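You operate a simulated robot arm through the tools that you are given. There is no shell and no other tool.

You are at the controls of a simulated two-armed robot. One attempt, no reset.

TASK
Tap the rail stud home on the trial panel, then rivet the rail.
Fine: ledge mallet back on its rest; set both rivets with the ledge riveter and stand it in its cup. Set down upright: ledge mallet.

Only the result counts: the job must be done as asked and must still hold three seconds after the hand-in. Knocking over, shifting, dropping, spilling or breaking anything else fails it.

THE ROBOT
Two 7-joint arms with two-finger parallel grippers on one trunk that stands fixed in place. Base frame: the origin is at the foot of the trunk, x ahead of it, y to its left, z up. Lengths are in m, angles in degrees, forces in N, time in s.
The left shoulder is at [0.03, 0.119, 1.085], the right one opposite. With the tool pointing down near the work surface each hand reaches from about 0.26 to 0.68 m from the base axis, measured 20 degrees to its own side. Payload 3.43 kg a hand.
The tool frame of a hand sits at the grasp point between the pads (the TCP): z along the fingers, y along the line on which they close. The tips reach 0.03 m beyond it. Largest opening 0.094 m; finger width 0.028, thickness 0.01; the body of the gripper, 0.05 by 0.096 m, starts 0.055 m behind the TCP.
Orientation is that of the tool frame in the base frame, as [roll, pitch, yaw] about the fixed x, y, z axes, in that order (R = Rz(yaw) Ry(pitch) Rx(roll)). With the fingers straight down and closing along the base's y, the tool's x points along the base's -x, its y along +y and its z along -z.

THE INTERFACE
- The arms move only by the tool nudge_tool. It takes "left_commands", "right_commands" or both (then of equal length, played together; a hand with none holds still); each is a list of rows, each a list of 7 numbers: the shift along the tool's x, y, z in m, then the turn, a rotation vector about the tool's x, y, z in degrees, then the gripper command, from -1 (fully open) to 1 (shut), values between in proportion. In form: [[x, y, z, wx, wy, wz, gripper], ...]. A call has 1 to 20 rows; each row is the pose to reach, as a shift and turn from the pose commanded when the call began, along the tool's axes at that moment. Each row takes 0.2 s and may step no farther than 0.05 m and 8.6 degrees from the row before; otherwise, or with a gripper value out of range, the whole call is refused. A pose out of reach is approached as far as the arm can. The call stops where the force on the tool passes 40 N (or 10 N more than at its start, if that is more) or the arm is blocked; 0.2 s more then pass. The fingers move at their own pace (about 0.072 m/s each) and stop on an object; they squeeze with about 23 N. The grip force told is the motor's: it shows also when the fingers shut on nothing. Time passes only in rows, and 0.2 s behind the last, so rows that repeat a pose let the fingers close. It gives the time, the measured TCP pose, the force on the tool (base axes), the opening and the grip force at its end, in the units of the frame above (readings bear some noise), with the torque about the TCP (base axes, N m) and any sound that the robot's microphone picked up.
- Cameras (640 x 400 px; columns grow to the right, rows downward): "scene" is now at [0.0423, 0.0256, 1.7905]; the picture's right is [0.30, -0.95, 0.00], its down [-0.72, -0.23, -0.65] and it looks along [0.62, 0.20, -0.76] (base axes); focal length 310 px, centre (320, 200). "left" rides on the left gripper at [0.076, -0.014, -0.102] in its tool frame; the picture's right is [0.18, 0.98, 0.00], its down [-0.75, 0.14, -0.64] and it looks along [-0.63, 0.12, 0.77] (tool axes); focal length 243 px, centre (320, 200). "right" rides on the right gripper at [0.076, 0.014, -0.103] in its tool frame; the picture's right is [-0.18, 0.98, 0.00], its down [-0.75, -0.14, -0.64] and it looks along [-0.63, -0.12, 0.77] (tool axes); focal length 243 px, centre (320, 200). There is no depth. A picture from a camera that has moved, and an enlarged one, comes with that camera's place and axes in the base frame and with its lens.
- get_image(camera): a new picture of that camera. The clock stands still meanwhile.
- lift_body(by): moves the trunk up (or, below 0, down) by that many m; the arms and the scene camera ride with it, the base frame stays. It gives what a move gives, with no picture.
- aim_head(pan, tilt): turns the head with the scene camera to pan (to the left, within 143 degrees either way) and tilt (down, from -29 to 69), counted from straight ahead of the robot. It gives what a move gives.
- enlarge(camera, box): a new picture of the part [left, top, right, bottom] of that camera's present view, enlarged. The clock stands still meanwhile.
- close_job(): hands the job in; it is judged then, once.

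Nothing tells you positions but the pictures and the camera data. Unless the task says otherwise, let go and move clear before handing in.

The tools are called after "Request:" as a command line: name --argument value ..., lists and objects as JSON in quotes. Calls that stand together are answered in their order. nudge_tool: Moves the arms, as the interface text tells. Its arguments: {"type":"object","properties":{"left_commands":{"type":"array"},"right_commands":{"type":"array"}},"required":[]} The other tools are called the same way: lift_body (by) moves the trunk up or down; aim_head (pan, tilt) turns the head that bears the scene camera; get_image (camera) takes a picture; enlarge (camera, box) takes an enlarged picture of a part of a camera's view; close_job () hands the job in.

At the start:

```text
time: 0.0
left_ee_pos: [0.4695, 0.3001, 1.3262]
left_tcp_rot: [-179.9, 0.0, 179.9]
left_wrist_force: [0.5, -0.9, 1.1]
left_wrist_torque: [0.0, -0.01, 0.01]
left_opening: 0.0939
left_gripper_force: 0.1
right_ee_pos: [0.419, -0.0956, 1.3303]
right_tcp_rot: [-180.0, 0.0, -179.9]
right_wrist_force: [0.3, -0.4, -0.4]
right_wrist_torque: [-0.05, 0.04, -0.01]
right_opening: 0.0939
right_gripper_force: 0.0
trunk travel left (down, up): [-0.35, 0.06]
head pan, tilt (commanded): [17.7, 49.5]
```

scene: 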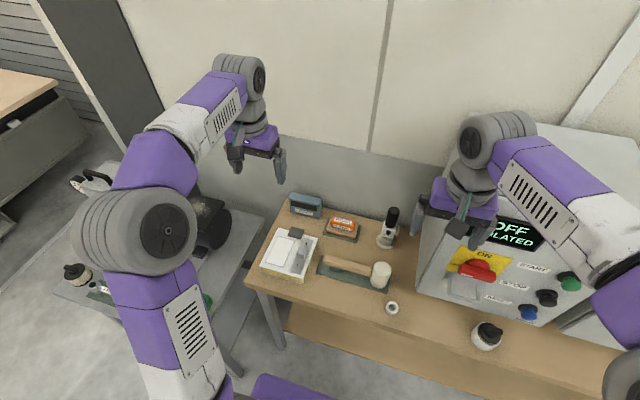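
right: 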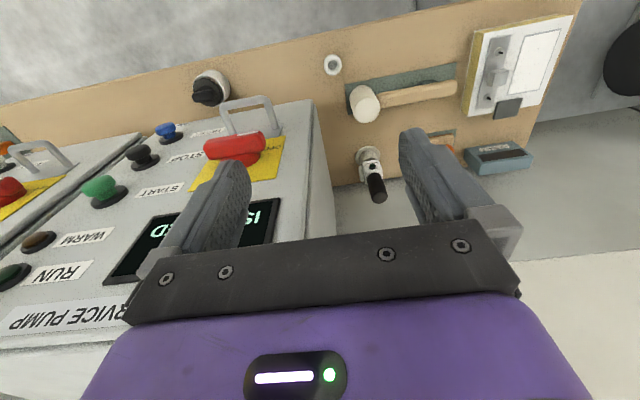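
left: 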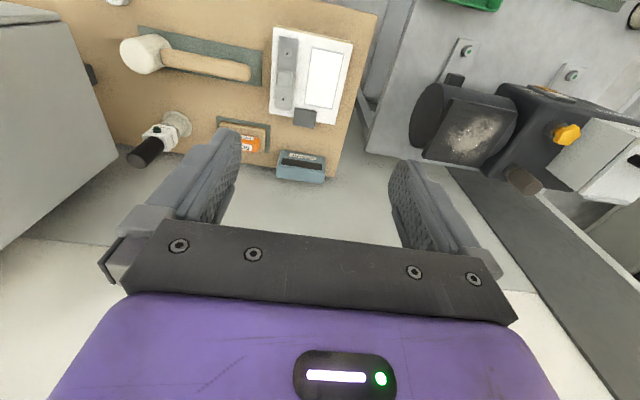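

I see a wooden bench with a panel (rail, stud), a mallet on a green rest, a riveter-like black-handled tool in a cup, an orange box and a blue device. I'll enlarge the views to learn the details.

Request:
enlarge --camera "scene" --box '[240, 180, 440, 320]'

Request:
enlarge --camera "left" --box '[100, 0, 380, 190]'

Request:
enlarge --camera "right" --box '[300, 0, 600, 210]'

```text
2.86 times, centred on (340, 250) of scene
camera zoom: at [0.0423, 0.0256, 1.7905], right [0.3, -0.95, 0.0], down [-0.72, -0.23, -0.65], along [0.62, 0.2, -0.76], focal length 885 px, centre (263, 57)
```

zoom: 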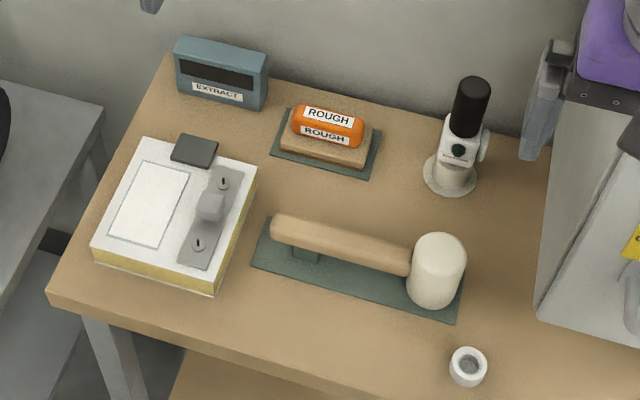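

```text
2.11 times, centred on (240, 95) of left
camera zoom: at [0.3939, 0.2857, 1.4272], right [-0.18, 0.98, 0.0], down [0.75, 0.14, 0.64], along [0.63, 0.12, -0.77], focal length 511 px, centre (488, 421)
```

zoom: 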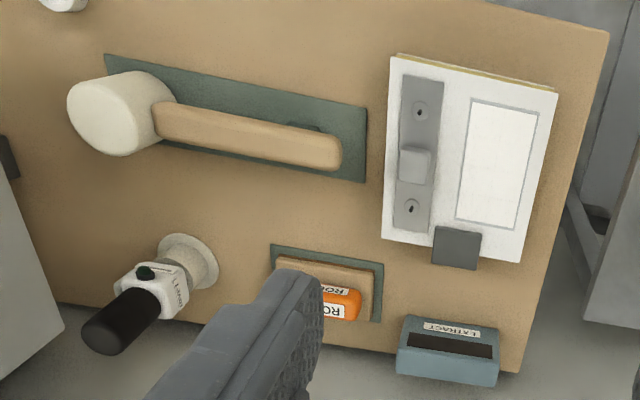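

```text
1.90 times, centred on (450, 105) of right
camera zoom: at [0.3418, -0.0815, 1.4342], right [0.18, 0.98, 0.0], down [0.75, -0.14, 0.64], along [0.63, -0.12, -0.77], focal length 462 px, centre (72, 381)
```

zoom: 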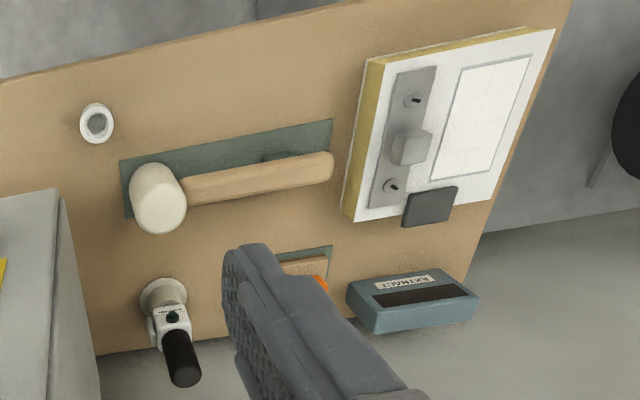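

I see one candidate panel on the wooden bench, but the names "ledge" and "trial" suggest there may be others. I'll turn the head to look around.

Request:
aim_head --pan 60 --tilt 45

Request:
get_image --camera "scene"

Request:
aim_head --pan -35 --tilt 50

Request:
get_image --camera "scene"

```text
time: 1.1
left_ee_pos: [0.4703, 0.2998, 1.326]
left_tcp_rot: [180.0, 0.0, 180.0]
left_wrist_force: [-1.1, 1.4, 0.3]
left_wrist_torque: [0.0, 0.0, 0.02]
left_opening: 0.0938
left_gripper_force: 0.0
right_ee_pos: [0.4185, -0.0958, 1.3314]
right_tcp_rot: [-180.0, 0.0, 180.0]
right_wrist_force: [0.2, -1.1, 0.1]
right_wrist_torque: [0.0, -0.04, -0.02]
right_opening: 0.0938
right_gripper_force: 0.2
trunk travel left (down, up): [-0.35, 0.06]
head pan, tilt (commanded): [60.0, 45.0]
```

```text
taken
camera scene: at [0.0093, 0.0725, 1.7967], right [0.87, -0.5, 0.0], down [-0.35, -0.61, -0.71], along [0.35, 0.61, -0.71], focal length 310 px, centre (320, 200)
```

scene: 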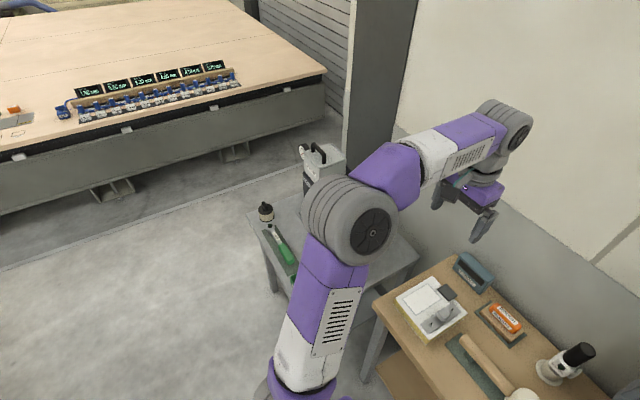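

```text
time: 2.8
left_ee_pos: [0.4701, 0.3, 1.3265]
left_tcp_rot: [-179.9, 0.0, 180.0]
left_wrist_force: [0.4, -0.7, 0.0]
left_wrist_torque: [0.01, -0.03, 0.01]
left_opening: 0.0941
left_gripper_force: 0.1
right_ee_pos: [0.4182, -0.0949, 1.3304]
right_tcp_rot: [-180.0, 0.0, -179.9]
right_wrist_force: [-0.3, 0.5, -0.4]
right_wrist_torque: [0.0, -0.04, -0.02]
right_opening: 0.094
right_gripper_force: 0.0
trunk travel left (down, up): [-0.35, 0.06]
head pan, tilt (commanded): [-35.0, 50.0]
```

```text
taken
camera scene: at [0.0316, -0.042, 1.7898], right [-0.57, -0.82, 0.0], down [-0.63, 0.44, -0.64], along [0.53, -0.37, -0.77], focal length 310 px, centre (320, 200)
```

scene: 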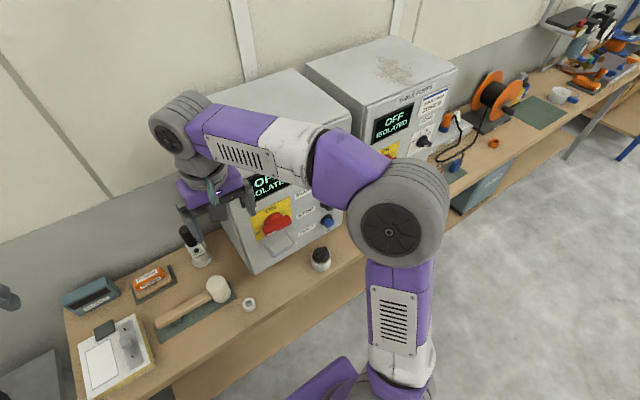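

The trial panel, mallet, riveter and rests are all on the wooden bench ahead-left; first triangulation puts the rail rivets at about (0.568, 0.242, 0.898) and (0.484, 0.242, 0.898). I'll aim the head at them for finer pictures.

Request:
aim_head --pan 18 --tilt 58

Request:
enlarge --camera "scene" --box '[240, 130, 340, 230]'

Request:
enlarge --camera "scene" --box '[310, 140, 430, 260]'

Request:
enlarge --camera "left" --box '[100, 0, 260, 100]'

Request:
enlarge --camera "left" --box '[240, 0, 400, 130]'

Request:
enlarge --camera "right" --box '[300, 40, 420, 220]'

```text
time: 4.0
left_ee_pos: [0.4704, 0.2994, 1.3262]
left_tcp_rot: [179.9, 0.0, 180.0]
left_wrist_force: [0.8, 0.9, -0.2]
left_wrist_torque: [-0.05, 0.0, 0.01]
left_opening: 0.094
left_gripper_force: 0.1
right_ee_pos: [0.4196, -0.095, 1.3308]
right_tcp_rot: [-180.0, 0.1, -180.0]
right_wrist_force: [-0.8, -0.2, 0.4]
right_wrist_torque: [0.02, -0.01, 0.04]
right_opening: 0.094
right_gripper_force: 0.1
trunk travel left (down, up): [-0.35, 0.06]
head pan, tilt (commanded): [18.0, 58.0]
```

```text
4.00 times, centred on (290, 180) of scene
camera zoom: at [0.0341, 0.0233, 1.7796], right [0.31, -0.95, 0.0], down [-0.81, -0.26, -0.53], along [0.5, 0.16, -0.85], focal length 1239 px, centre (440, 280)
```

zoom: 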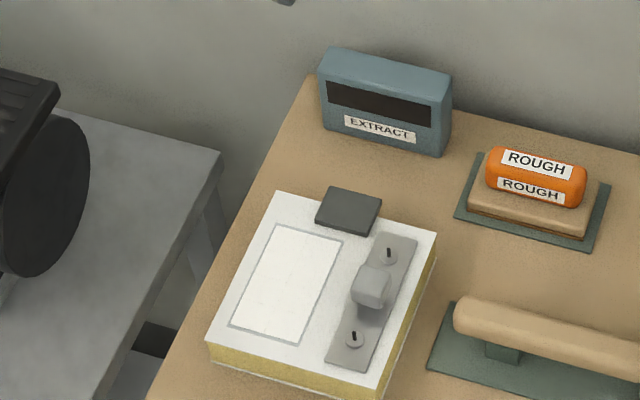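

```text
3.33 times, centred on (370, 200) of scene
camera zoom: at [0.0341, 0.0233, 1.7796], right [0.31, -0.95, 0.0], down [-0.81, -0.26, -0.53], along [0.5, 0.16, -0.85], focal length 1032 px, centre (153, 200)
```

zoom: 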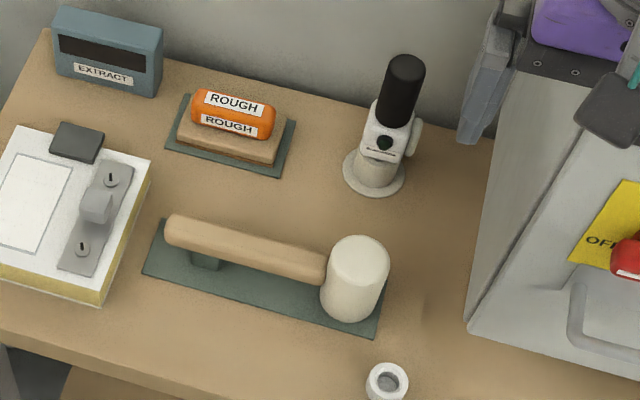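

```text
4.00 times, centred on (180, 50) of left
camera zoom: at [0.394, 0.2857, 1.4272], right [-0.18, 0.98, 0.0], down [0.75, 0.14, 0.64], along [0.63, 0.12, -0.77], focal length 970 px, centre (880, 800)
```

zoom: 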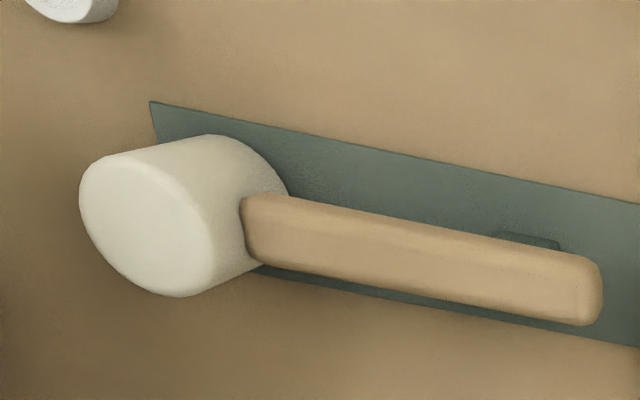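

```text
3.08 times, centred on (320, 65) of left
camera zoom: at [0.394, 0.2857, 1.4272], right [-0.18, 0.98, 0.0], down [0.75, 0.14, 0.64], along [0.63, 0.12, -0.77], focal length 746 px, centre (320, 615)
```

zoom: 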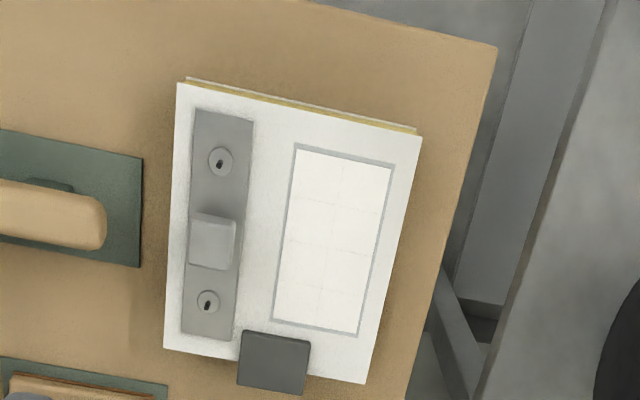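

```text
2.22 times, centred on (360, 130) of right
camera zoom: at [0.3418, -0.0816, 1.4342], right [0.18, 0.98, 0.0], down [0.75, -0.14, 0.64], along [0.63, -0.12, -0.77], focal length 539 px, centre (231, 356)
```

zoom: 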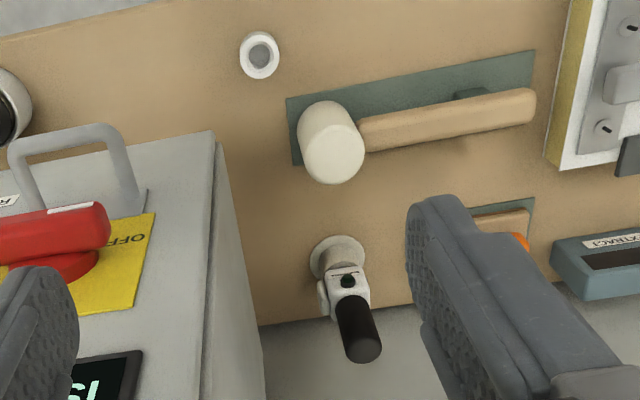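

The mallet lies on its green rest with the head upright and the handle propped; the riveter stands in a cup with a green button visible. I'll zoom in on the riveter and its label.

Request:
enlarge --camera "scene" --box '[405, 150, 445, 205]'

Request:
enlarge --camera "right" --box '[340, 140, 400, 210]'

Request:
enlarge --camera "left" --box '[115, 105, 205, 175]'

Request:
enlarge --camera "scene" --box '[315, 180, 355, 225]'

Request:
get_image --camera "scene"

```text
7.27 times, centred on (425, 178) of scene
camera zoom: at [0.0341, 0.0233, 1.7796], right [0.31, -0.95, 0.0], down [-0.81, -0.26, -0.53], along [0.5, 0.16, -0.85], focal length 2252 px, centre (-444, 364)
```

zoom: 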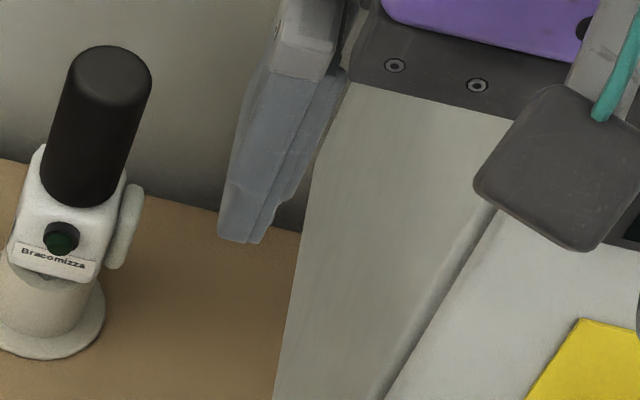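

```text
5.71 times, centred on (370, 175) of right
camera zoom: at [0.3418, -0.0816, 1.4342], right [0.18, 0.98, 0.0], down [0.75, -0.14, 0.64], along [0.63, -0.12, -0.77], focal length 1386 px, centre (34, 343)
```

zoom: 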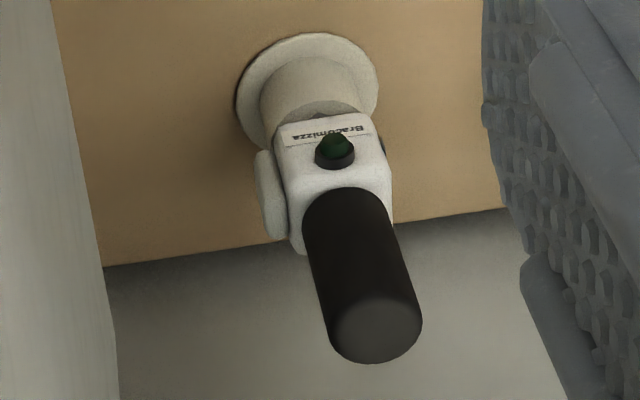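

```text
5.71 times, centred on (160, 140) of left
camera zoom: at [0.394, 0.2857, 1.4272], right [-0.18, 0.98, 0.0], down [0.75, 0.14, 0.64], along [0.63, 0.12, -0.77], focal length 1386 px, centre (1234, 543)
```

zoom: 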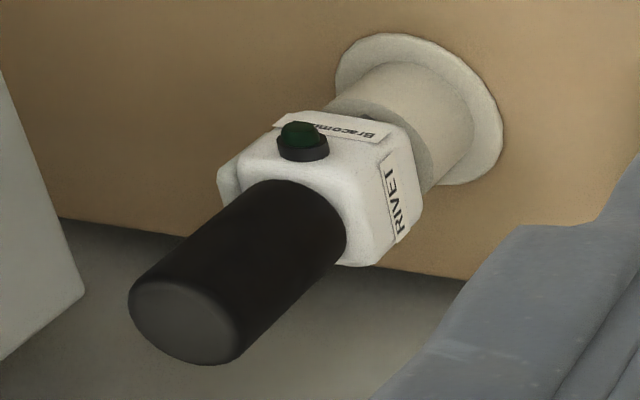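

```text
8.89 times, centred on (335, 202) of scene
camera zoom: at [0.0341, 0.0233, 1.7796], right [0.31, -0.95, 0.0], down [-0.81, -0.26, -0.53], along [0.5, 0.16, -0.85], focal length 2753 px, centre (187, 178)
```

zoom: 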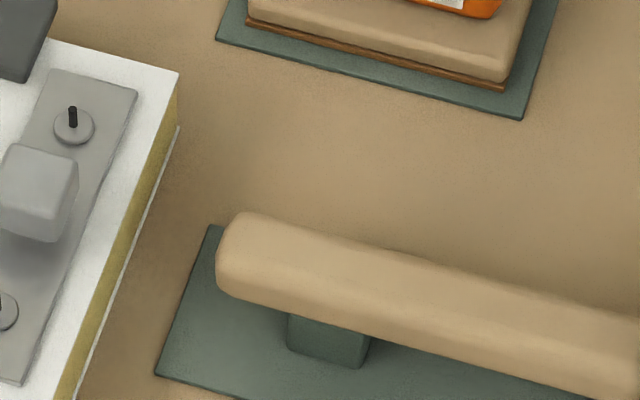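

```text
taken
camera scene: at [0.0341, 0.0233, 1.7796], right [0.31, -0.95, 0.0], down [-0.81, -0.26, -0.53], along [0.5, 0.16, -0.85], focal length 310 px, centre (320, 200)
```

scene: 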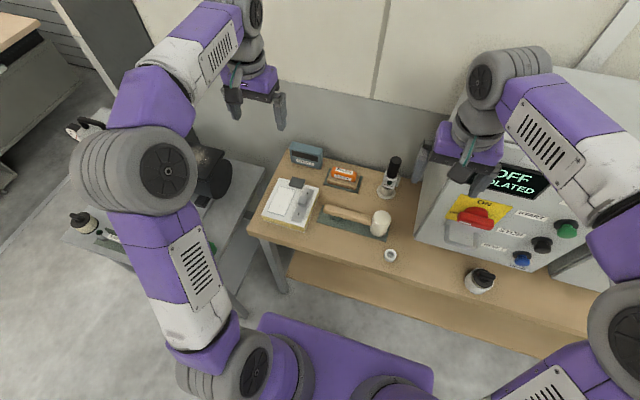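

The layout is clear: mallet head upright at about (0.532, −0.017, top 0.94) with its handle toward +y, rail stud at about (0.526, 0.242, top ~0.915), riveter vertical at about (0.693, −0.012) with its black grip from 0.95 to 1.03. I'll park the right arm back first, then bring the left hand over the mallet head, turned so the fingers close along x.

Request:
nudge_tool --right_commands '[[0.03, -0.03, 0, 0, 0, 0, -1], [0.06, -0.06, 0, 0, 0, 0, -1], [0.09, -0.09, 0, 0, 0, 0, -1], [0.11, -0.12, 0, 0, 0, 0, -1], [0.12, -0.15, 0, 0, 0, 0, -1]]'

Request:
get_image --camera "scene"

```text
time: 5.2
left_ee_pos: [0.4693, 0.2993, 1.3263]
left_tcp_rot: [179.9, 0.0, 179.9]
left_wrist_force: [-0.3, -0.2, -0.5]
left_wrist_torque: [0.01, 0.02, 0.01]
left_opening: 0.094
left_gripper_force: 0.2
right_ee_pos: [0.2986, -0.2482, 1.3313]
right_tcp_rot: [180.0, 0.1, -179.9]
right_wrist_force: [-0.1, -0.3, -0.5]
right_wrist_torque: [-0.01, 0.02, 0.01]
right_opening: 0.0939
right_gripper_force: 0.0
trunk travel left (down, up): [-0.35, 0.06]
head pan, tilt (commanded): [18.0, 58.0]
```

```text
taken
camera scene: at [0.0338, 0.0228, 1.7797], right [0.31, -0.95, 0.0], down [-0.81, -0.26, -0.53], along [0.5, 0.16, -0.85], focal length 310 px, centre (320, 200)
```

scene: 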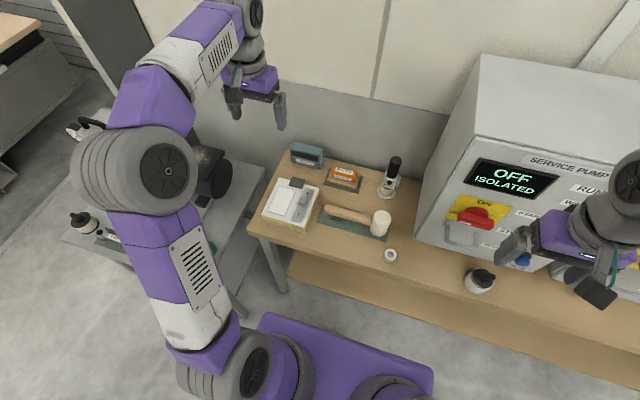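

The right arm is clear of the work area. Now I bring the left hand over the mallet head with a 90° turn.

Request:
nudge_tool --left_commands '[[-0.006, -0.029, 0.015, 0, 0, 8.18, -1], [-0.011, -0.058, 0.03, 0, 0, 16.36, -1], [-0.017, -0.086, 0.045, 0, 0, 24.54, -1], [-0.023, -0.115, 0.06, 0, 0, 32.73, -1], [-0.028, -0.144, 0.075, 0, 0, 40.9, -1], [-0.034, -0.173, 0.09, 0, 0, 49.1, -1], [-0.039, -0.202, 0.105, 0, 0, 57.3, -1], [-0.045, -0.231, 0.12, 0, 0, 65.45, -1], [-0.051, -0.259, 0.135, 0, 0, 73.6, -1], [-0.056, -0.288, 0.15, 0, 0, 81.8, -1], [-0.062, -0.317, 0.165, 0, 0, 90, -1]]'

Request:
get_image --camera "left"

Request:
get_image --camera "scene"

```text
time: 7.6
left_ee_pos: [0.5343, -0.0192, 1.1619]
left_tcp_rot: [180.0, -0.1, 89.7]
left_wrist_force: [-0.8, 0.1, -1.1]
left_wrist_torque: [0.0, -0.02, 0.0]
left_opening: 0.0941
left_gripper_force: 0.1
right_ee_pos: [0.2998, -0.2477, 1.3319]
right_tcp_rot: [-180.0, 0.0, 179.9]
right_wrist_force: [0.5, 0.6, -0.6]
right_wrist_torque: [0.01, 0.0, 0.01]
right_opening: 0.0938
right_gripper_force: 0.0
trunk travel left (down, up): [-0.35, 0.06]
head pan, tilt (commanded): [18.0, 58.0]
```

```text
taken
camera left: at [0.5192, 0.0576, 1.2622], right [0.98, 0.18, 0.0], down [0.14, -0.75, 0.64], along [0.12, -0.63, -0.77], focal length 243 px, centre (320, 200)
```

left: 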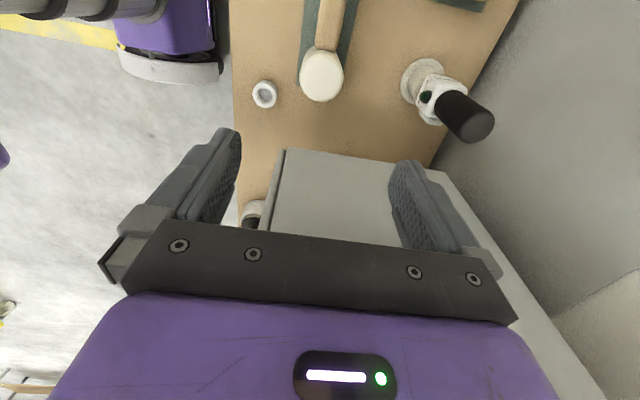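

```text
taken
camera scene: at [0.0347, 0.0224, 1.7796], right [0.31, -0.95, 0.0], down [-0.81, -0.26, -0.53], along [0.5, 0.16, -0.85], focal length 310 px, centre (320, 200)
```

scene: 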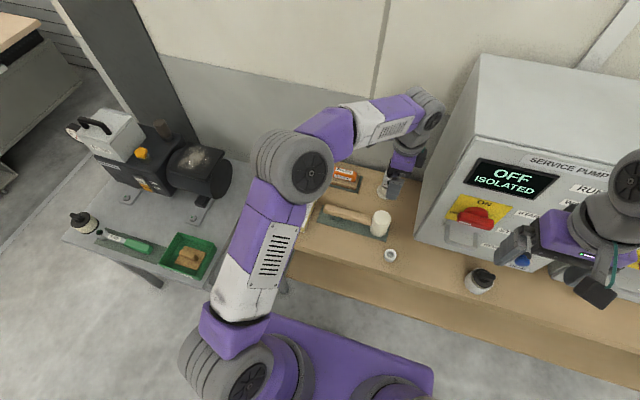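

The hand is above the mallet head and lines up in x. I'll zoom to refine the head centre before descending.

Request:
enlarge --camera "left" --box '[240, 0, 400, 130]'

Request:
enlarge --camera "left" --box '[380, 40, 500, 150]'

```text
3.08 times, centred on (320, 65) of left
camera zoom: at [0.5192, 0.0576, 1.2622], right [0.98, 0.18, 0.0], down [0.14, -0.75, 0.64], along [0.12, -0.63, -0.77], focal length 746 px, centre (320, 615)
```

zoom: 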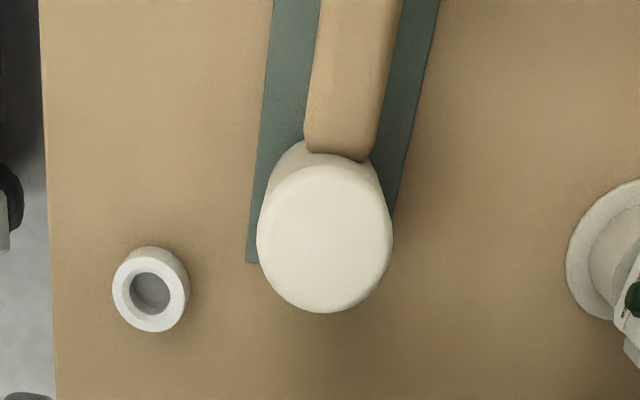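

```text
3.64 times, centred on (440, 95) of left
camera zoom: at [0.5192, 0.0576, 1.2622], right [0.98, 0.18, 0.0], down [0.14, -0.75, 0.64], along [0.12, -0.63, -0.77], focal length 882 px, centre (-116, 582)
```

zoom: 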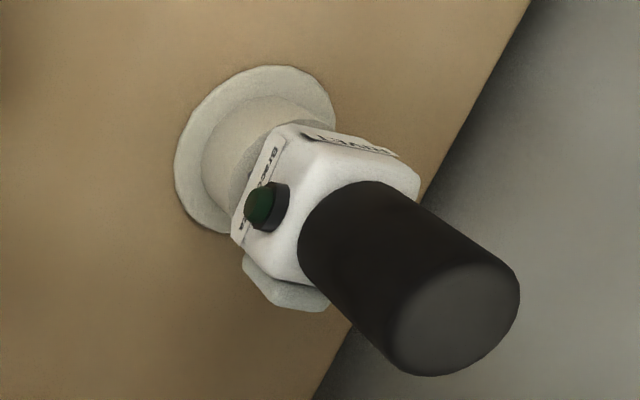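

The head centre is at about (0.534, −0.016), under the hand. I descend with fingers open to z≈0.90 astride the head.

Request:
nudge_tool --left_commands '[[0, 0, 0.04, 0, 0, 0, -1], [0, 0, 0.08, 0, 0, 0, -1], [0, 0, 0.12, 0, 0, 0, -1], [0, 0, 0.16, 0, 0, 0, -1], [0, 0, 0.2, 0, 0, 0, -1], [0, 0, 0.23, 0, 0, 0, -1]]'

Request:
get_image --camera "left"

Request:
enlarge --camera "scene" --box '[310, 140, 430, 260]'

Request:
get_image --camera "right"

```text
time: 9.0
left_ee_pos: [0.5341, -0.0157, 0.9322]
left_tcp_rot: [-180.0, 0.0, 90.1]
left_wrist_force: [1.0, 0.5, 0.3]
left_wrist_torque: [-0.02, 0.02, 0.02]
left_opening: 0.0941
left_gripper_force: 0.0
right_ee_pos: [0.3002, -0.2457, 1.3312]
right_tcp_rot: [180.0, 0.0, 180.0]
right_wrist_force: [-0.4, -0.1, -0.7]
right_wrist_torque: [-0.01, 0.02, 0.0]
right_opening: 0.0939
right_gripper_force: 0.1
trunk travel left (down, up): [-0.35, 0.06]
head pan, tilt (commanded): [18.0, 58.0]
```

```text
taken
camera left: at [0.5199, 0.0605, 1.0322], right [0.98, 0.18, 0.0], down [0.14, -0.75, 0.64], along [0.12, -0.63, -0.77], focal length 243 px, centre (320, 200)
```

left: 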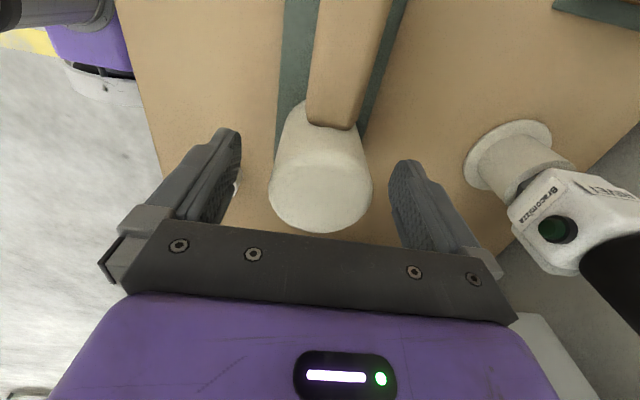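

```text
3.33 times, centred on (370, 200) of scene
camera zoom: at [0.0345, 0.0233, 1.7796], right [0.31, -0.95, 0.0], down [-0.81, -0.26, -0.53], along [0.5, 0.16, -0.85], focal length 1032 px, centre (153, 200)
```

zoom: 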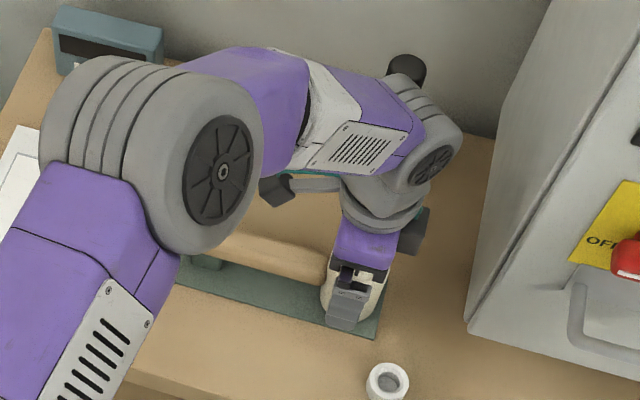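

```text
taken
camera right: at [0.2228, -0.2334, 1.435], right [0.18, 0.98, 0.0], down [0.75, -0.14, 0.64], along [0.63, -0.12, -0.77], focal length 243 px, centre (320, 200)
```

right: 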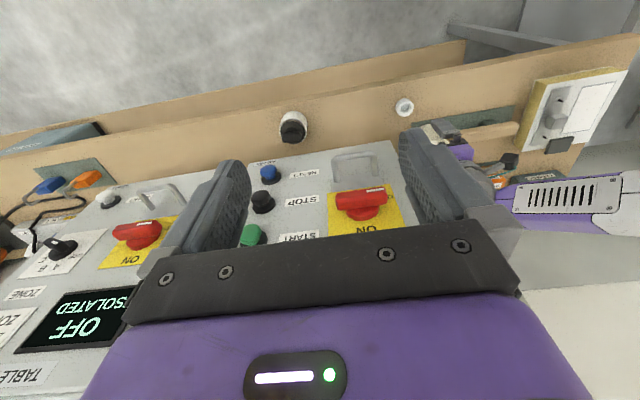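

The fingers straddle the head centrally. I lower the last 3 cm and close gently.

Request:
nudge_tool --left_commands '[[0, 0, 0.016, 0, 0, 0, -1], [0, 0, 0.031, 0, 0, 0, -1], [0, 0, 0.031, 0, 0, 0, 0.2], [0, 0, 0.031, 0, 0, 0, 1], [0, 0, 0.031, 0, 0, 0, 1], [0, 0, 0.031, 0, 0, 0, 1], [0, 0, 0.031, 0, 0, 0, 1]]'

Request:
get_image --camera "left"

```text
time: 10.6
left_ee_pos: [0.5351, -0.0178, 0.9014]
left_tcp_rot: [179.8, 0.0, 90.0]
left_wrist_force: [4.6, 0.4, 4.9]
left_wrist_torque: [0.13, -0.18, -0.07]
left_opening: 0.0561
left_gripper_force: 23.0
right_ee_pos: [0.3001, -0.2469, 1.3318]
right_tcp_rot: [-180.0, 0.0, 180.0]
right_wrist_force: [0.6, -0.2, 0.4]
right_wrist_torque: [-0.01, 0.02, 0.0]
right_opening: 0.094
right_gripper_force: 0.1
trunk travel left (down, up): [-0.35, 0.06]
head pan, tilt (commanded): [18.0, 58.0]
```

```text
taken
camera left: at [0.5202, 0.0602, 1.002], right [0.98, 0.18, 0.0], down [0.14, -0.75, 0.64], along [0.12, -0.63, -0.77], focal length 243 px, centre (320, 200)
```

left: 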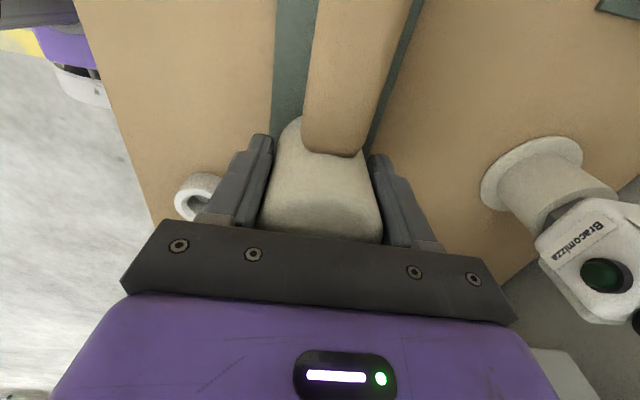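

The head is gripped (opening 0.056, 23 N). I lift it slowly by 12 cm and check the load and the mallet's attitude.

Request:
nudge_tool --left_commands '[[0, 0, -0.01, 0, 0, 0, 1], [0, 0, -0.025, 0, 0, 0, 1], [0, 0, -0.05, 0, 0, 0, 1], [0, 0, -0.08, 0, 0, 0, 1], [0, 0, -0.11, 0, 0, 0, 1], [0, 0, -0.13, 0, 0, 0, 1], [0, 0, -0.13, 0, 0, 0, 1]]'

Request:
get_image --camera "left"

Request:
enlarge --camera "scene" --box '[240, 120, 440, 260]'

```text
time: 12.2
left_ee_pos: [0.5336, -0.0178, 1.0295]
left_tcp_rot: [-179.9, 0.1, 90.0]
left_wrist_force: [-0.2, 0.3, -4.7]
left_wrist_torque: [-0.06, 0.05, 0.03]
left_opening: 0.0561
left_gripper_force: 23.2
right_ee_pos: [0.2998, -0.2472, 1.3317]
right_tcp_rot: [-180.0, 0.0, 179.9]
right_wrist_force: [-0.3, 0.2, 0.4]
right_wrist_torque: [-0.03, -0.01, -0.04]
right_opening: 0.0939
right_gripper_force: 0.1
trunk travel left (down, up): [-0.35, 0.06]
head pan, tilt (commanded): [18.0, 58.0]
```

```text
taken
camera left: at [0.52, 0.0585, 1.1303], right [0.98, 0.18, 0.0], down [0.14, -0.75, 0.64], along [0.12, -0.63, -0.77], focal length 243 px, centre (320, 200)
```

left: 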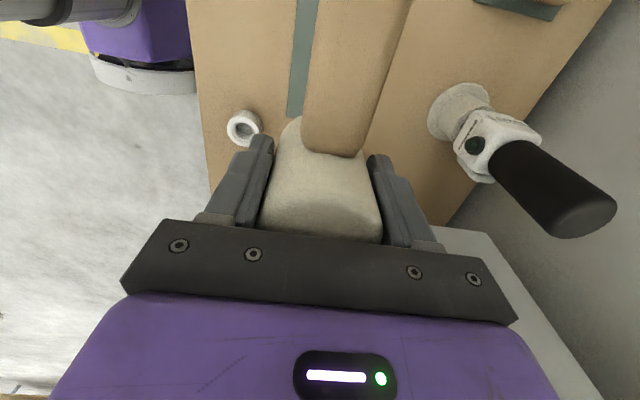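

```text
2.86 times, centred on (340, 190) of scene
camera zoom: at [0.0349, 0.0234, 1.7796], right [0.31, -0.95, 0.0], down [-0.81, -0.26, -0.53], along [0.5, 0.16, -0.85], focal length 885 px, centre (263, 229)
```

zoom: 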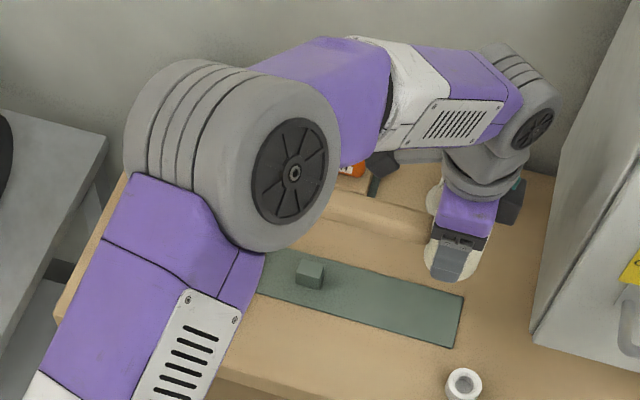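

The mallet is lifted level (about 0.48 kg), clear of the rest and its prop block. I carry it over the stud at about (0.5265, 0.242).

Request:
nudge_tool --left_commands '[[0.035, -0.001, 0, 0, 0, 0, 1], [0.075, -0.002, 0, 0, 0, 0, 1], [0.115, -0.003, 0, 0, 0, 0, 1], [0.155, -0.004, 0, 0, 0, 0, 1], [0.195, -0.006, 0, 0, 0, 0, 1], [0.235, -0.007, 0, 0, 0, 0, 1], [0.2585, -0.0075, 0, 0, 0, 0, 1], [0.2585, -0.0075, 0, 0, 0, 0, 1]]'

Request:
get_image --camera "left"

Request:
get_image --camera "scene"

Request:
get_image --camera "right"

```text
time: 14.0
left_ee_pos: [0.5238, 0.2415, 1.0309]
left_tcp_rot: [179.9, -0.1, 90.1]
left_wrist_force: [0.5, 0.0, -5.3]
left_wrist_torque: [-0.07, 0.01, 0.02]
left_opening: 0.0563
left_gripper_force: 22.5
right_ee_pos: [0.3, -0.247, 1.3311]
right_tcp_rot: [179.9, -0.1, 180.0]
right_wrist_force: [0.4, 0.9, -0.9]
right_wrist_torque: [0.02, -0.02, -0.02]
right_opening: 0.0943
right_gripper_force: 0.1
trunk travel left (down, up): [-0.35, 0.06]
head pan, tilt (commanded): [18.0, 58.0]
```

```text
taken
camera left: at [0.5109, 0.318, 1.1318], right [0.98, 0.18, 0.0], down [0.14, -0.75, 0.64], along [0.12, -0.63, -0.77], focal length 243 px, centre (320, 200)
```

left: 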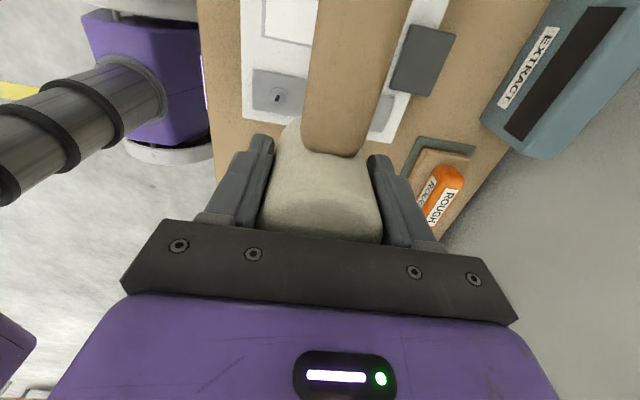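

```text
taken
camera scene: at [0.0346, 0.0234, 1.7796], right [0.31, -0.95, 0.0], down [-0.81, -0.26, -0.53], along [0.5, 0.16, -0.85], focal length 310 px, centre (320, 200)
```

scene: 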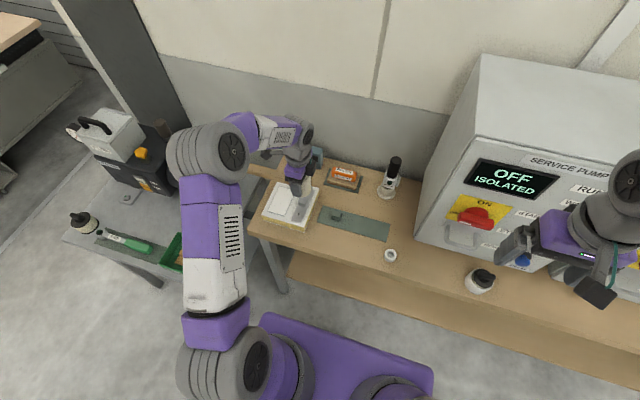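

```text
taken
camera right: at [0.2228, -0.2333, 1.435], right [0.18, 0.98, 0.0], down [0.75, -0.14, 0.64], along [0.63, -0.12, -0.77], focal length 243 px, centre (320, 200)
```

right: 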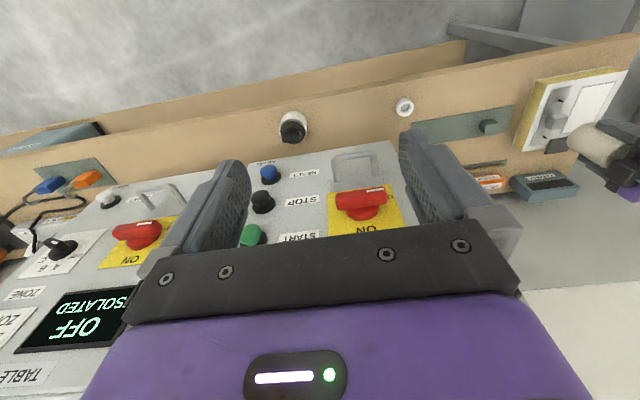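

The mallet hangs over the rail; the near rivet shows where expected (0.484, 0.242). I lower to just above the stud and check alignment.

Request:
nudge_tool --left_commands '[[0, 0.002, 0.02, 0, 0, 0, 1], [0, 0.002, 0.04, 0, 0, 0, 1], [0, 0.002, 0.04, 0, 0, 0, 1]]'

Request:
enlarge --camera "scene" --box '[250, 150, 350, 240]'

Request:
enlarge --camera "right" --box '[500, 60, 640, 210]'

Request:
get_image --camera "left"

```text
time: 14.8
left_ee_pos: [0.5253, 0.2413, 0.9896]
left_tcp_rot: [180.0, 0.0, 90.0]
left_wrist_force: [0.7, -0.1, -5.7]
left_wrist_torque: [-0.06, 0.02, 0.05]
left_opening: 0.0561
left_gripper_force: 23.2
right_ee_pos: [0.2993, -0.248, 1.3319]
right_tcp_rot: [-180.0, -0.1, 179.9]
right_wrist_force: [0.1, 0.7, 0.3]
right_wrist_torque: [0.01, 0.03, -0.01]
right_opening: 0.0941
right_gripper_force: 0.0
trunk travel left (down, up): [-0.35, 0.06]
head pan, tilt (commanded): [18.0, 58.0]
```

```text
4.44 times, centred on (300, 195) of scene
camera zoom: at [0.0344, 0.0235, 1.7796], right [0.31, -0.95, 0.0], down [-0.81, -0.26, -0.53], along [0.5, 0.16, -0.85], focal length 1376 px, centre (409, 222)
```

zoom: 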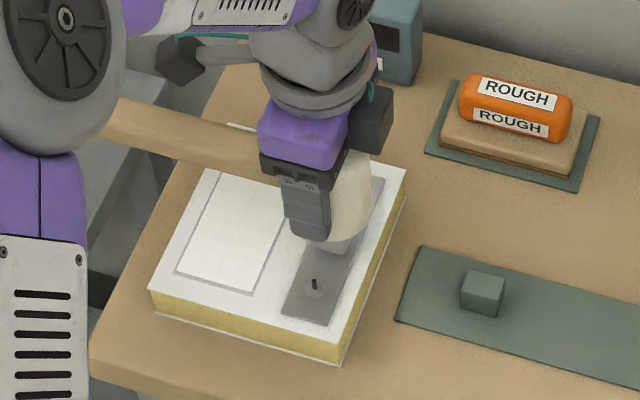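

```text
2.67 times, centred on (570, 135) of right
camera zoom: at [0.2226, -0.2332, 1.435], right [0.18, 0.98, 0.0], down [0.75, -0.14, 0.64], along [0.63, -0.12, -0.77], focal length 647 px, centre (-347, 373)
```

zoom: 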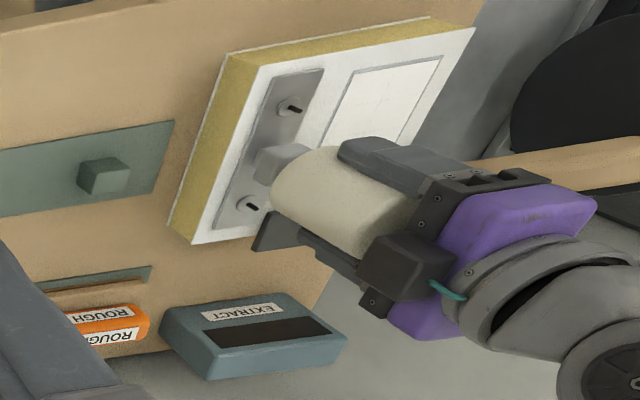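

```text
taken
camera left: at [0.5119, 0.3178, 1.0903], right [0.98, 0.18, 0.0], down [0.14, -0.75, 0.64], along [0.12, -0.63, -0.77], focal length 243 px, centre (320, 200)
```

left: 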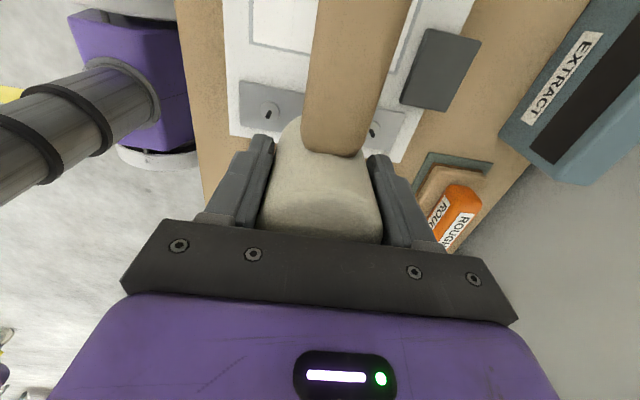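

The head is squarely over the stud, with both rivets visible clear of the fingers. I make a first light tap.

Request:
nudge_tool --left_commands '[[0, 0.001, 0.0, 0, 0, 0, 1], [0, 0.001, 0.03, 0, 0, 0, 1], [0, 0.001, 0.0, 0, 0, 0, 1]]'

Request:
enlarge --camera "right" --box '[500, 60, 640, 210]'

```text
time: 15.6
left_ee_pos: [0.5264, 0.2427, 0.9907]
left_tcp_rot: [-179.9, 0.0, 90.0]
left_wrist_force: [-0.6, -0.3, -5.4]
left_wrist_torque: [-0.08, -0.01, 0.02]
left_opening: 0.0562
left_gripper_force: 23.1
right_ee_pos: [0.2984, -0.2477, 1.3319]
right_tcp_rot: [180.0, 0.1, -180.0]
right_wrist_force: [-0.5, -0.1, 0.0]
right_wrist_torque: [0.03, 0.01, -0.01]
right_opening: 0.094
right_gripper_force: 0.0
trunk travel left (down, up): [-0.35, 0.06]
head pan, tilt (commanded): [18.0, 58.0]
```

```text
2.67 times, centred on (570, 135) of right
camera zoom: at [0.2219, -0.2332, 1.4351], right [0.18, 0.98, 0.0], down [0.75, -0.14, 0.64], along [0.63, -0.12, -0.77], focal length 647 px, centre (-347, 373)
```

zoom: 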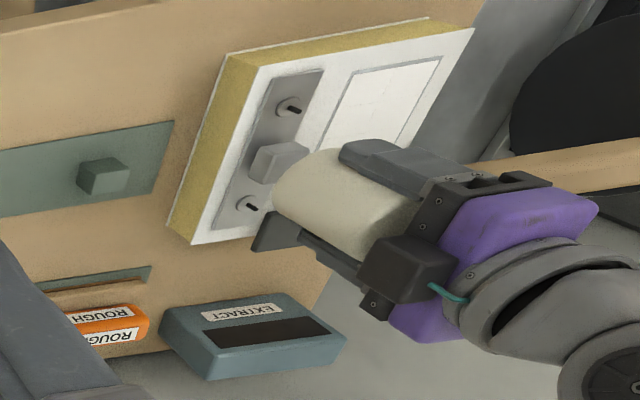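

No contact was registered yet. I'll creep down to find where the head meets the stud.

Request:
nudge_tool --left_commands '[[0, 0, 0.01, 0, 0, 0, 1], [0, 0, 0.02, 0, 0, 0, 1], [0, 0, 0.024, 0, 0, 0, 1], [0, 0, 0.026, 0, 0, 0, 1], [0, 0, 0.026, 0, 0, 0, 1]]'

Request:
enlarge --camera "right" --box '[540, 90, 610, 150]'

```text
time: 16.8
left_ee_pos: [0.528, 0.241, 0.964]
left_tcp_rot: [-179.9, 0.1, 90.0]
left_wrist_force: [-0.4, 0.3, -5.1]
left_wrist_torque: [-0.09, 0.02, -0.04]
left_opening: 0.056
left_gripper_force: 23.0
right_ee_pos: [0.2993, -0.2472, 1.3312]
right_tcp_rot: [-180.0, 0.0, 180.0]
right_wrist_force: [0.0, -0.4, 0.2]
right_wrist_torque: [0.0, -0.01, -0.02]
right_opening: 0.0942
right_gripper_force: 0.1
trunk travel left (down, up): [-0.35, 0.06]
head pan, tilt (commanded): [18.0, 58.0]
```

```text
6.67 times, centred on (575, 120) of right
camera zoom: at [0.2228, -0.2331, 1.435], right [0.18, 0.98, 0.0], down [0.75, -0.14, 0.64], along [0.63, -0.12, -0.77], focal length 1618 px, centre (-1380, 733)
```

zoom: 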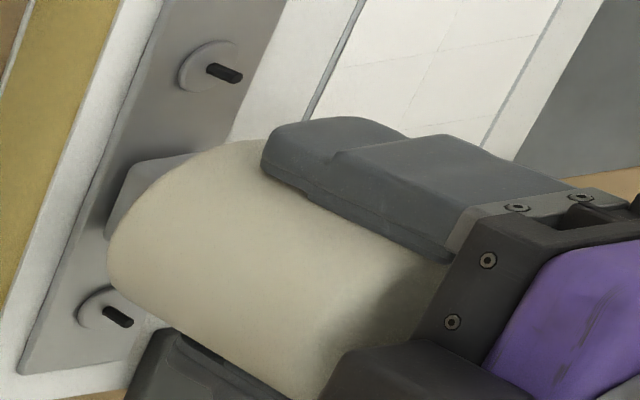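

Still a small gap. I continue creeping in 2 mm steps.

Request:
nudge_tool --left_commands '[[0, 0, 0.002, 0, 0, 0, 1], [0, 0, 0.004, 0, 0, 0, 1], [0, 0, 0.006, 0, 0, 0, 1]]'

Request:
enlarge --camera "right" --box '[540, 90, 610, 150]'

```text
time: 17.6
left_ee_pos: [0.5262, 0.2397, 0.9617]
left_tcp_rot: [179.7, 0.0, 89.9]
left_wrist_force: [-2.8, 1.7, 17.6]
left_wrist_torque: [-0.02, 0.38, -0.02]
left_opening: 0.0556
left_gripper_force: 22.5
right_ee_pos: [0.2972, -0.2479, 1.3321]
right_tcp_rot: [180.0, 0.0, 180.0]
right_wrist_force: [-0.2, -0.5, 0.9]
right_wrist_torque: [0.02, 0.0, 0.0]
right_opening: 0.0937
right_gripper_force: 0.1
trunk travel left (down, up): [-0.35, 0.06]
head pan, tilt (commanded): [18.0, 58.0]
```

```text
6.67 times, centred on (575, 120) of right
camera zoom: at [0.2206, -0.2339, 1.4354], right [0.18, 0.98, 0.0], down [0.75, -0.14, 0.64], along [0.63, -0.12, -0.77], focal length 1618 px, centre (-1380, 733)
```

zoom: 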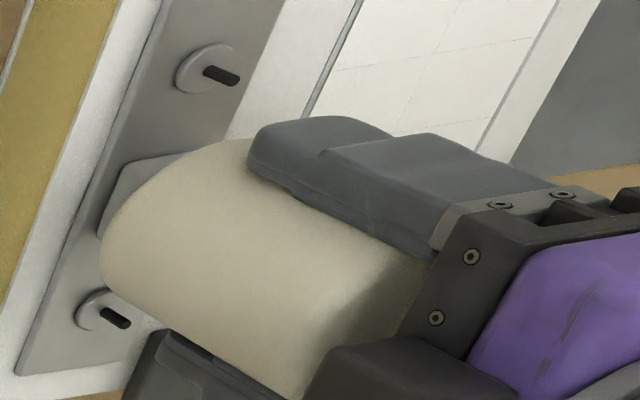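

Contact found: the stud top is at about z 0.91 and holds against a static push of 23 N. I back off and give a brisk tap.

Request:
nudge_tool --left_commands '[[0, 0, -0.015, 0, 0, 0, 1], [0, 0, -0.03, 0, 0, 0, 1], [0, 0, 0.01, 0, 0, 0, 1], [0, 0, -0.025, 0, 0, 0, 1]]'

Request:
enlarge --camera "right" --box '[540, 90, 610, 150]'

```text
time: 18.6
left_ee_pos: [0.528, 0.2413, 0.9818]
left_tcp_rot: [-179.9, 0.0, 89.9]
left_wrist_force: [0.2, 0.8, -3.9]
left_wrist_torque: [-0.04, -0.01, 0.02]
left_opening: 0.0558
left_gripper_force: 22.9
right_ee_pos: [0.2984, -0.2471, 1.3308]
right_tcp_rot: [179.9, 0.0, -180.0]
right_wrist_force: [0.1, 0.0, 0.3]
right_wrist_torque: [0.02, -0.02, -0.01]
right_opening: 0.0942
right_gripper_force: 0.0
trunk travel left (down, up): [-0.35, 0.06]
head pan, tilt (commanded): [18.0, 58.0]
```

```text
6.67 times, centred on (575, 120) of right
camera zoom: at [0.2216, -0.2334, 1.4351], right [0.18, 0.98, 0.0], down [0.75, -0.14, 0.64], along [0.63, -0.12, -0.77], focal length 1618 px, centre (-1380, 733)
```

zoom: 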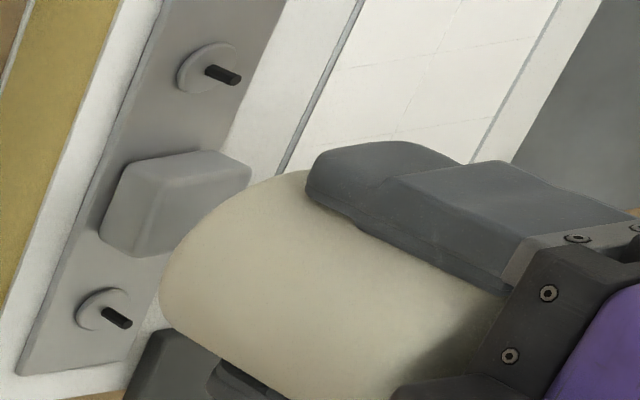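

The tap made no sound and the stud still stands proud. I'll strike with a longer run-up so the head is at full speed on contact.

Request:
nudge_tool --left_commands '[[0, 0, -0.03, 0, 0, 0, 1], [0, 0, -0.06, 0, 0, 0, 1], [0, 0, -0.06, 0, 0, 0, 1], [0, 0, -0.012, 0, 0, 0, 1], [0, 0, 0.036, 0, 0, 0, 1], [0, 0, -0.01, 0, 0, 0, 1]]'

Request:
enlarge --camera "right" --box '[540, 90, 610, 150]'

```text
time: 20.0
left_ee_pos: [0.5256, 0.2442, 0.9931]
left_tcp_rot: [-179.8, 0.1, 90.0]
left_wrist_force: [-0.7, -0.6, -3.9]
left_wrist_torque: [-0.1, -0.03, -0.02]
left_opening: 0.056
left_gripper_force: 23.0
right_ee_pos: [0.2984, -0.2471, 1.3304]
right_tcp_rot: [180.0, 0.1, -180.0]
right_wrist_force: [0.2, 0.0, -0.2]
right_wrist_torque: [0.03, -0.04, 0.02]
right_opening: 0.0939
right_gripper_force: 0.1
trunk travel left (down, up): [-0.35, 0.06]
head pan, tilt (commanded): [18.0, 58.0]
```

```text
6.67 times, centred on (575, 120) of right
camera zoom: at [0.2215, -0.2335, 1.4352], right [0.18, 0.98, 0.0], down [0.75, -0.14, 0.64], along [0.63, -0.12, -0.77], focal length 1618 px, centre (-1380, 733)
```

zoom: 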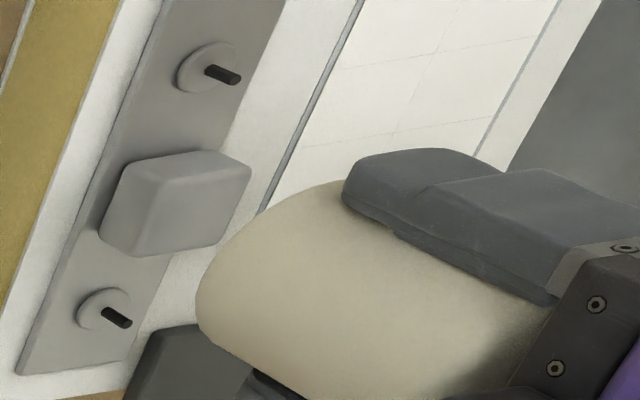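

The stud did not move; the arm's lag softened the blow. I'll use full row speed with the command carried further past contact, trusting the 40 N stop.

Request:
nudge_tool --left_commands '[[0, 0, -0.035, 0, 0, 0, 1], [0, 0, -0.07, 0, 0, 0, 1], [0, 0, -0.07, 0, 0, 0, 1], [0, 0, -0.021, 0, 0, 0, 1], [0, 0, 0.028, 0, 0, 0, 1], [0, 0, 0.05, 0, 0, 0, 1], [0, 0, 0.02, 0, 0, 0, 1], [0, 0, -0.01, 0, 0, 0, 1]]'

Request:
enlarge --camera "right" --box '[540, 90, 610, 150]'

```text
time: 21.8
left_ee_pos: [0.5275, 0.2405, 1.0045]
left_tcp_rot: [-180.0, 0.0, 90.0]
left_wrist_force: [-0.1, -0.4, -5.0]
left_wrist_torque: [-0.06, -0.02, -0.01]
left_opening: 0.0555
left_gripper_force: 23.1
right_ee_pos: [0.2978, -0.2478, 1.3313]
right_tcp_rot: [179.9, 0.0, -180.0]
right_wrist_force: [-0.5, -0.2, 0.2]
right_wrist_torque: [-0.03, -0.01, 0.02]
right_opening: 0.094
right_gripper_force: 0.1
trunk travel left (down, up): [-0.35, 0.06]
head pan, tilt (commanded): [18.0, 58.0]
```

```text
6.67 times, centred on (575, 120) of right
camera zoom: at [0.221, -0.2337, 1.4352], right [0.18, 0.98, 0.0], down [0.75, -0.14, 0.64], along [0.63, -0.12, -0.77], focal length 1618 px, centre (-1380, 733)
```

zoom: 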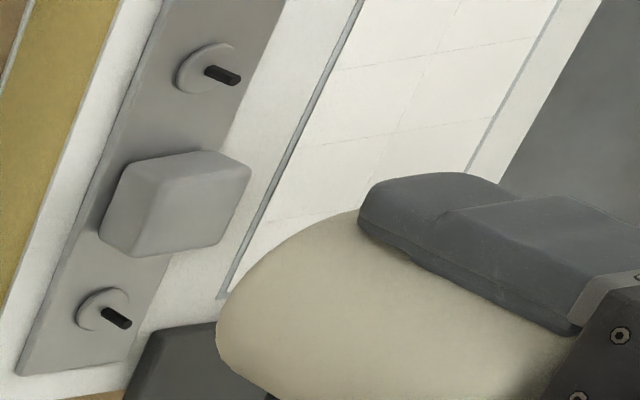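

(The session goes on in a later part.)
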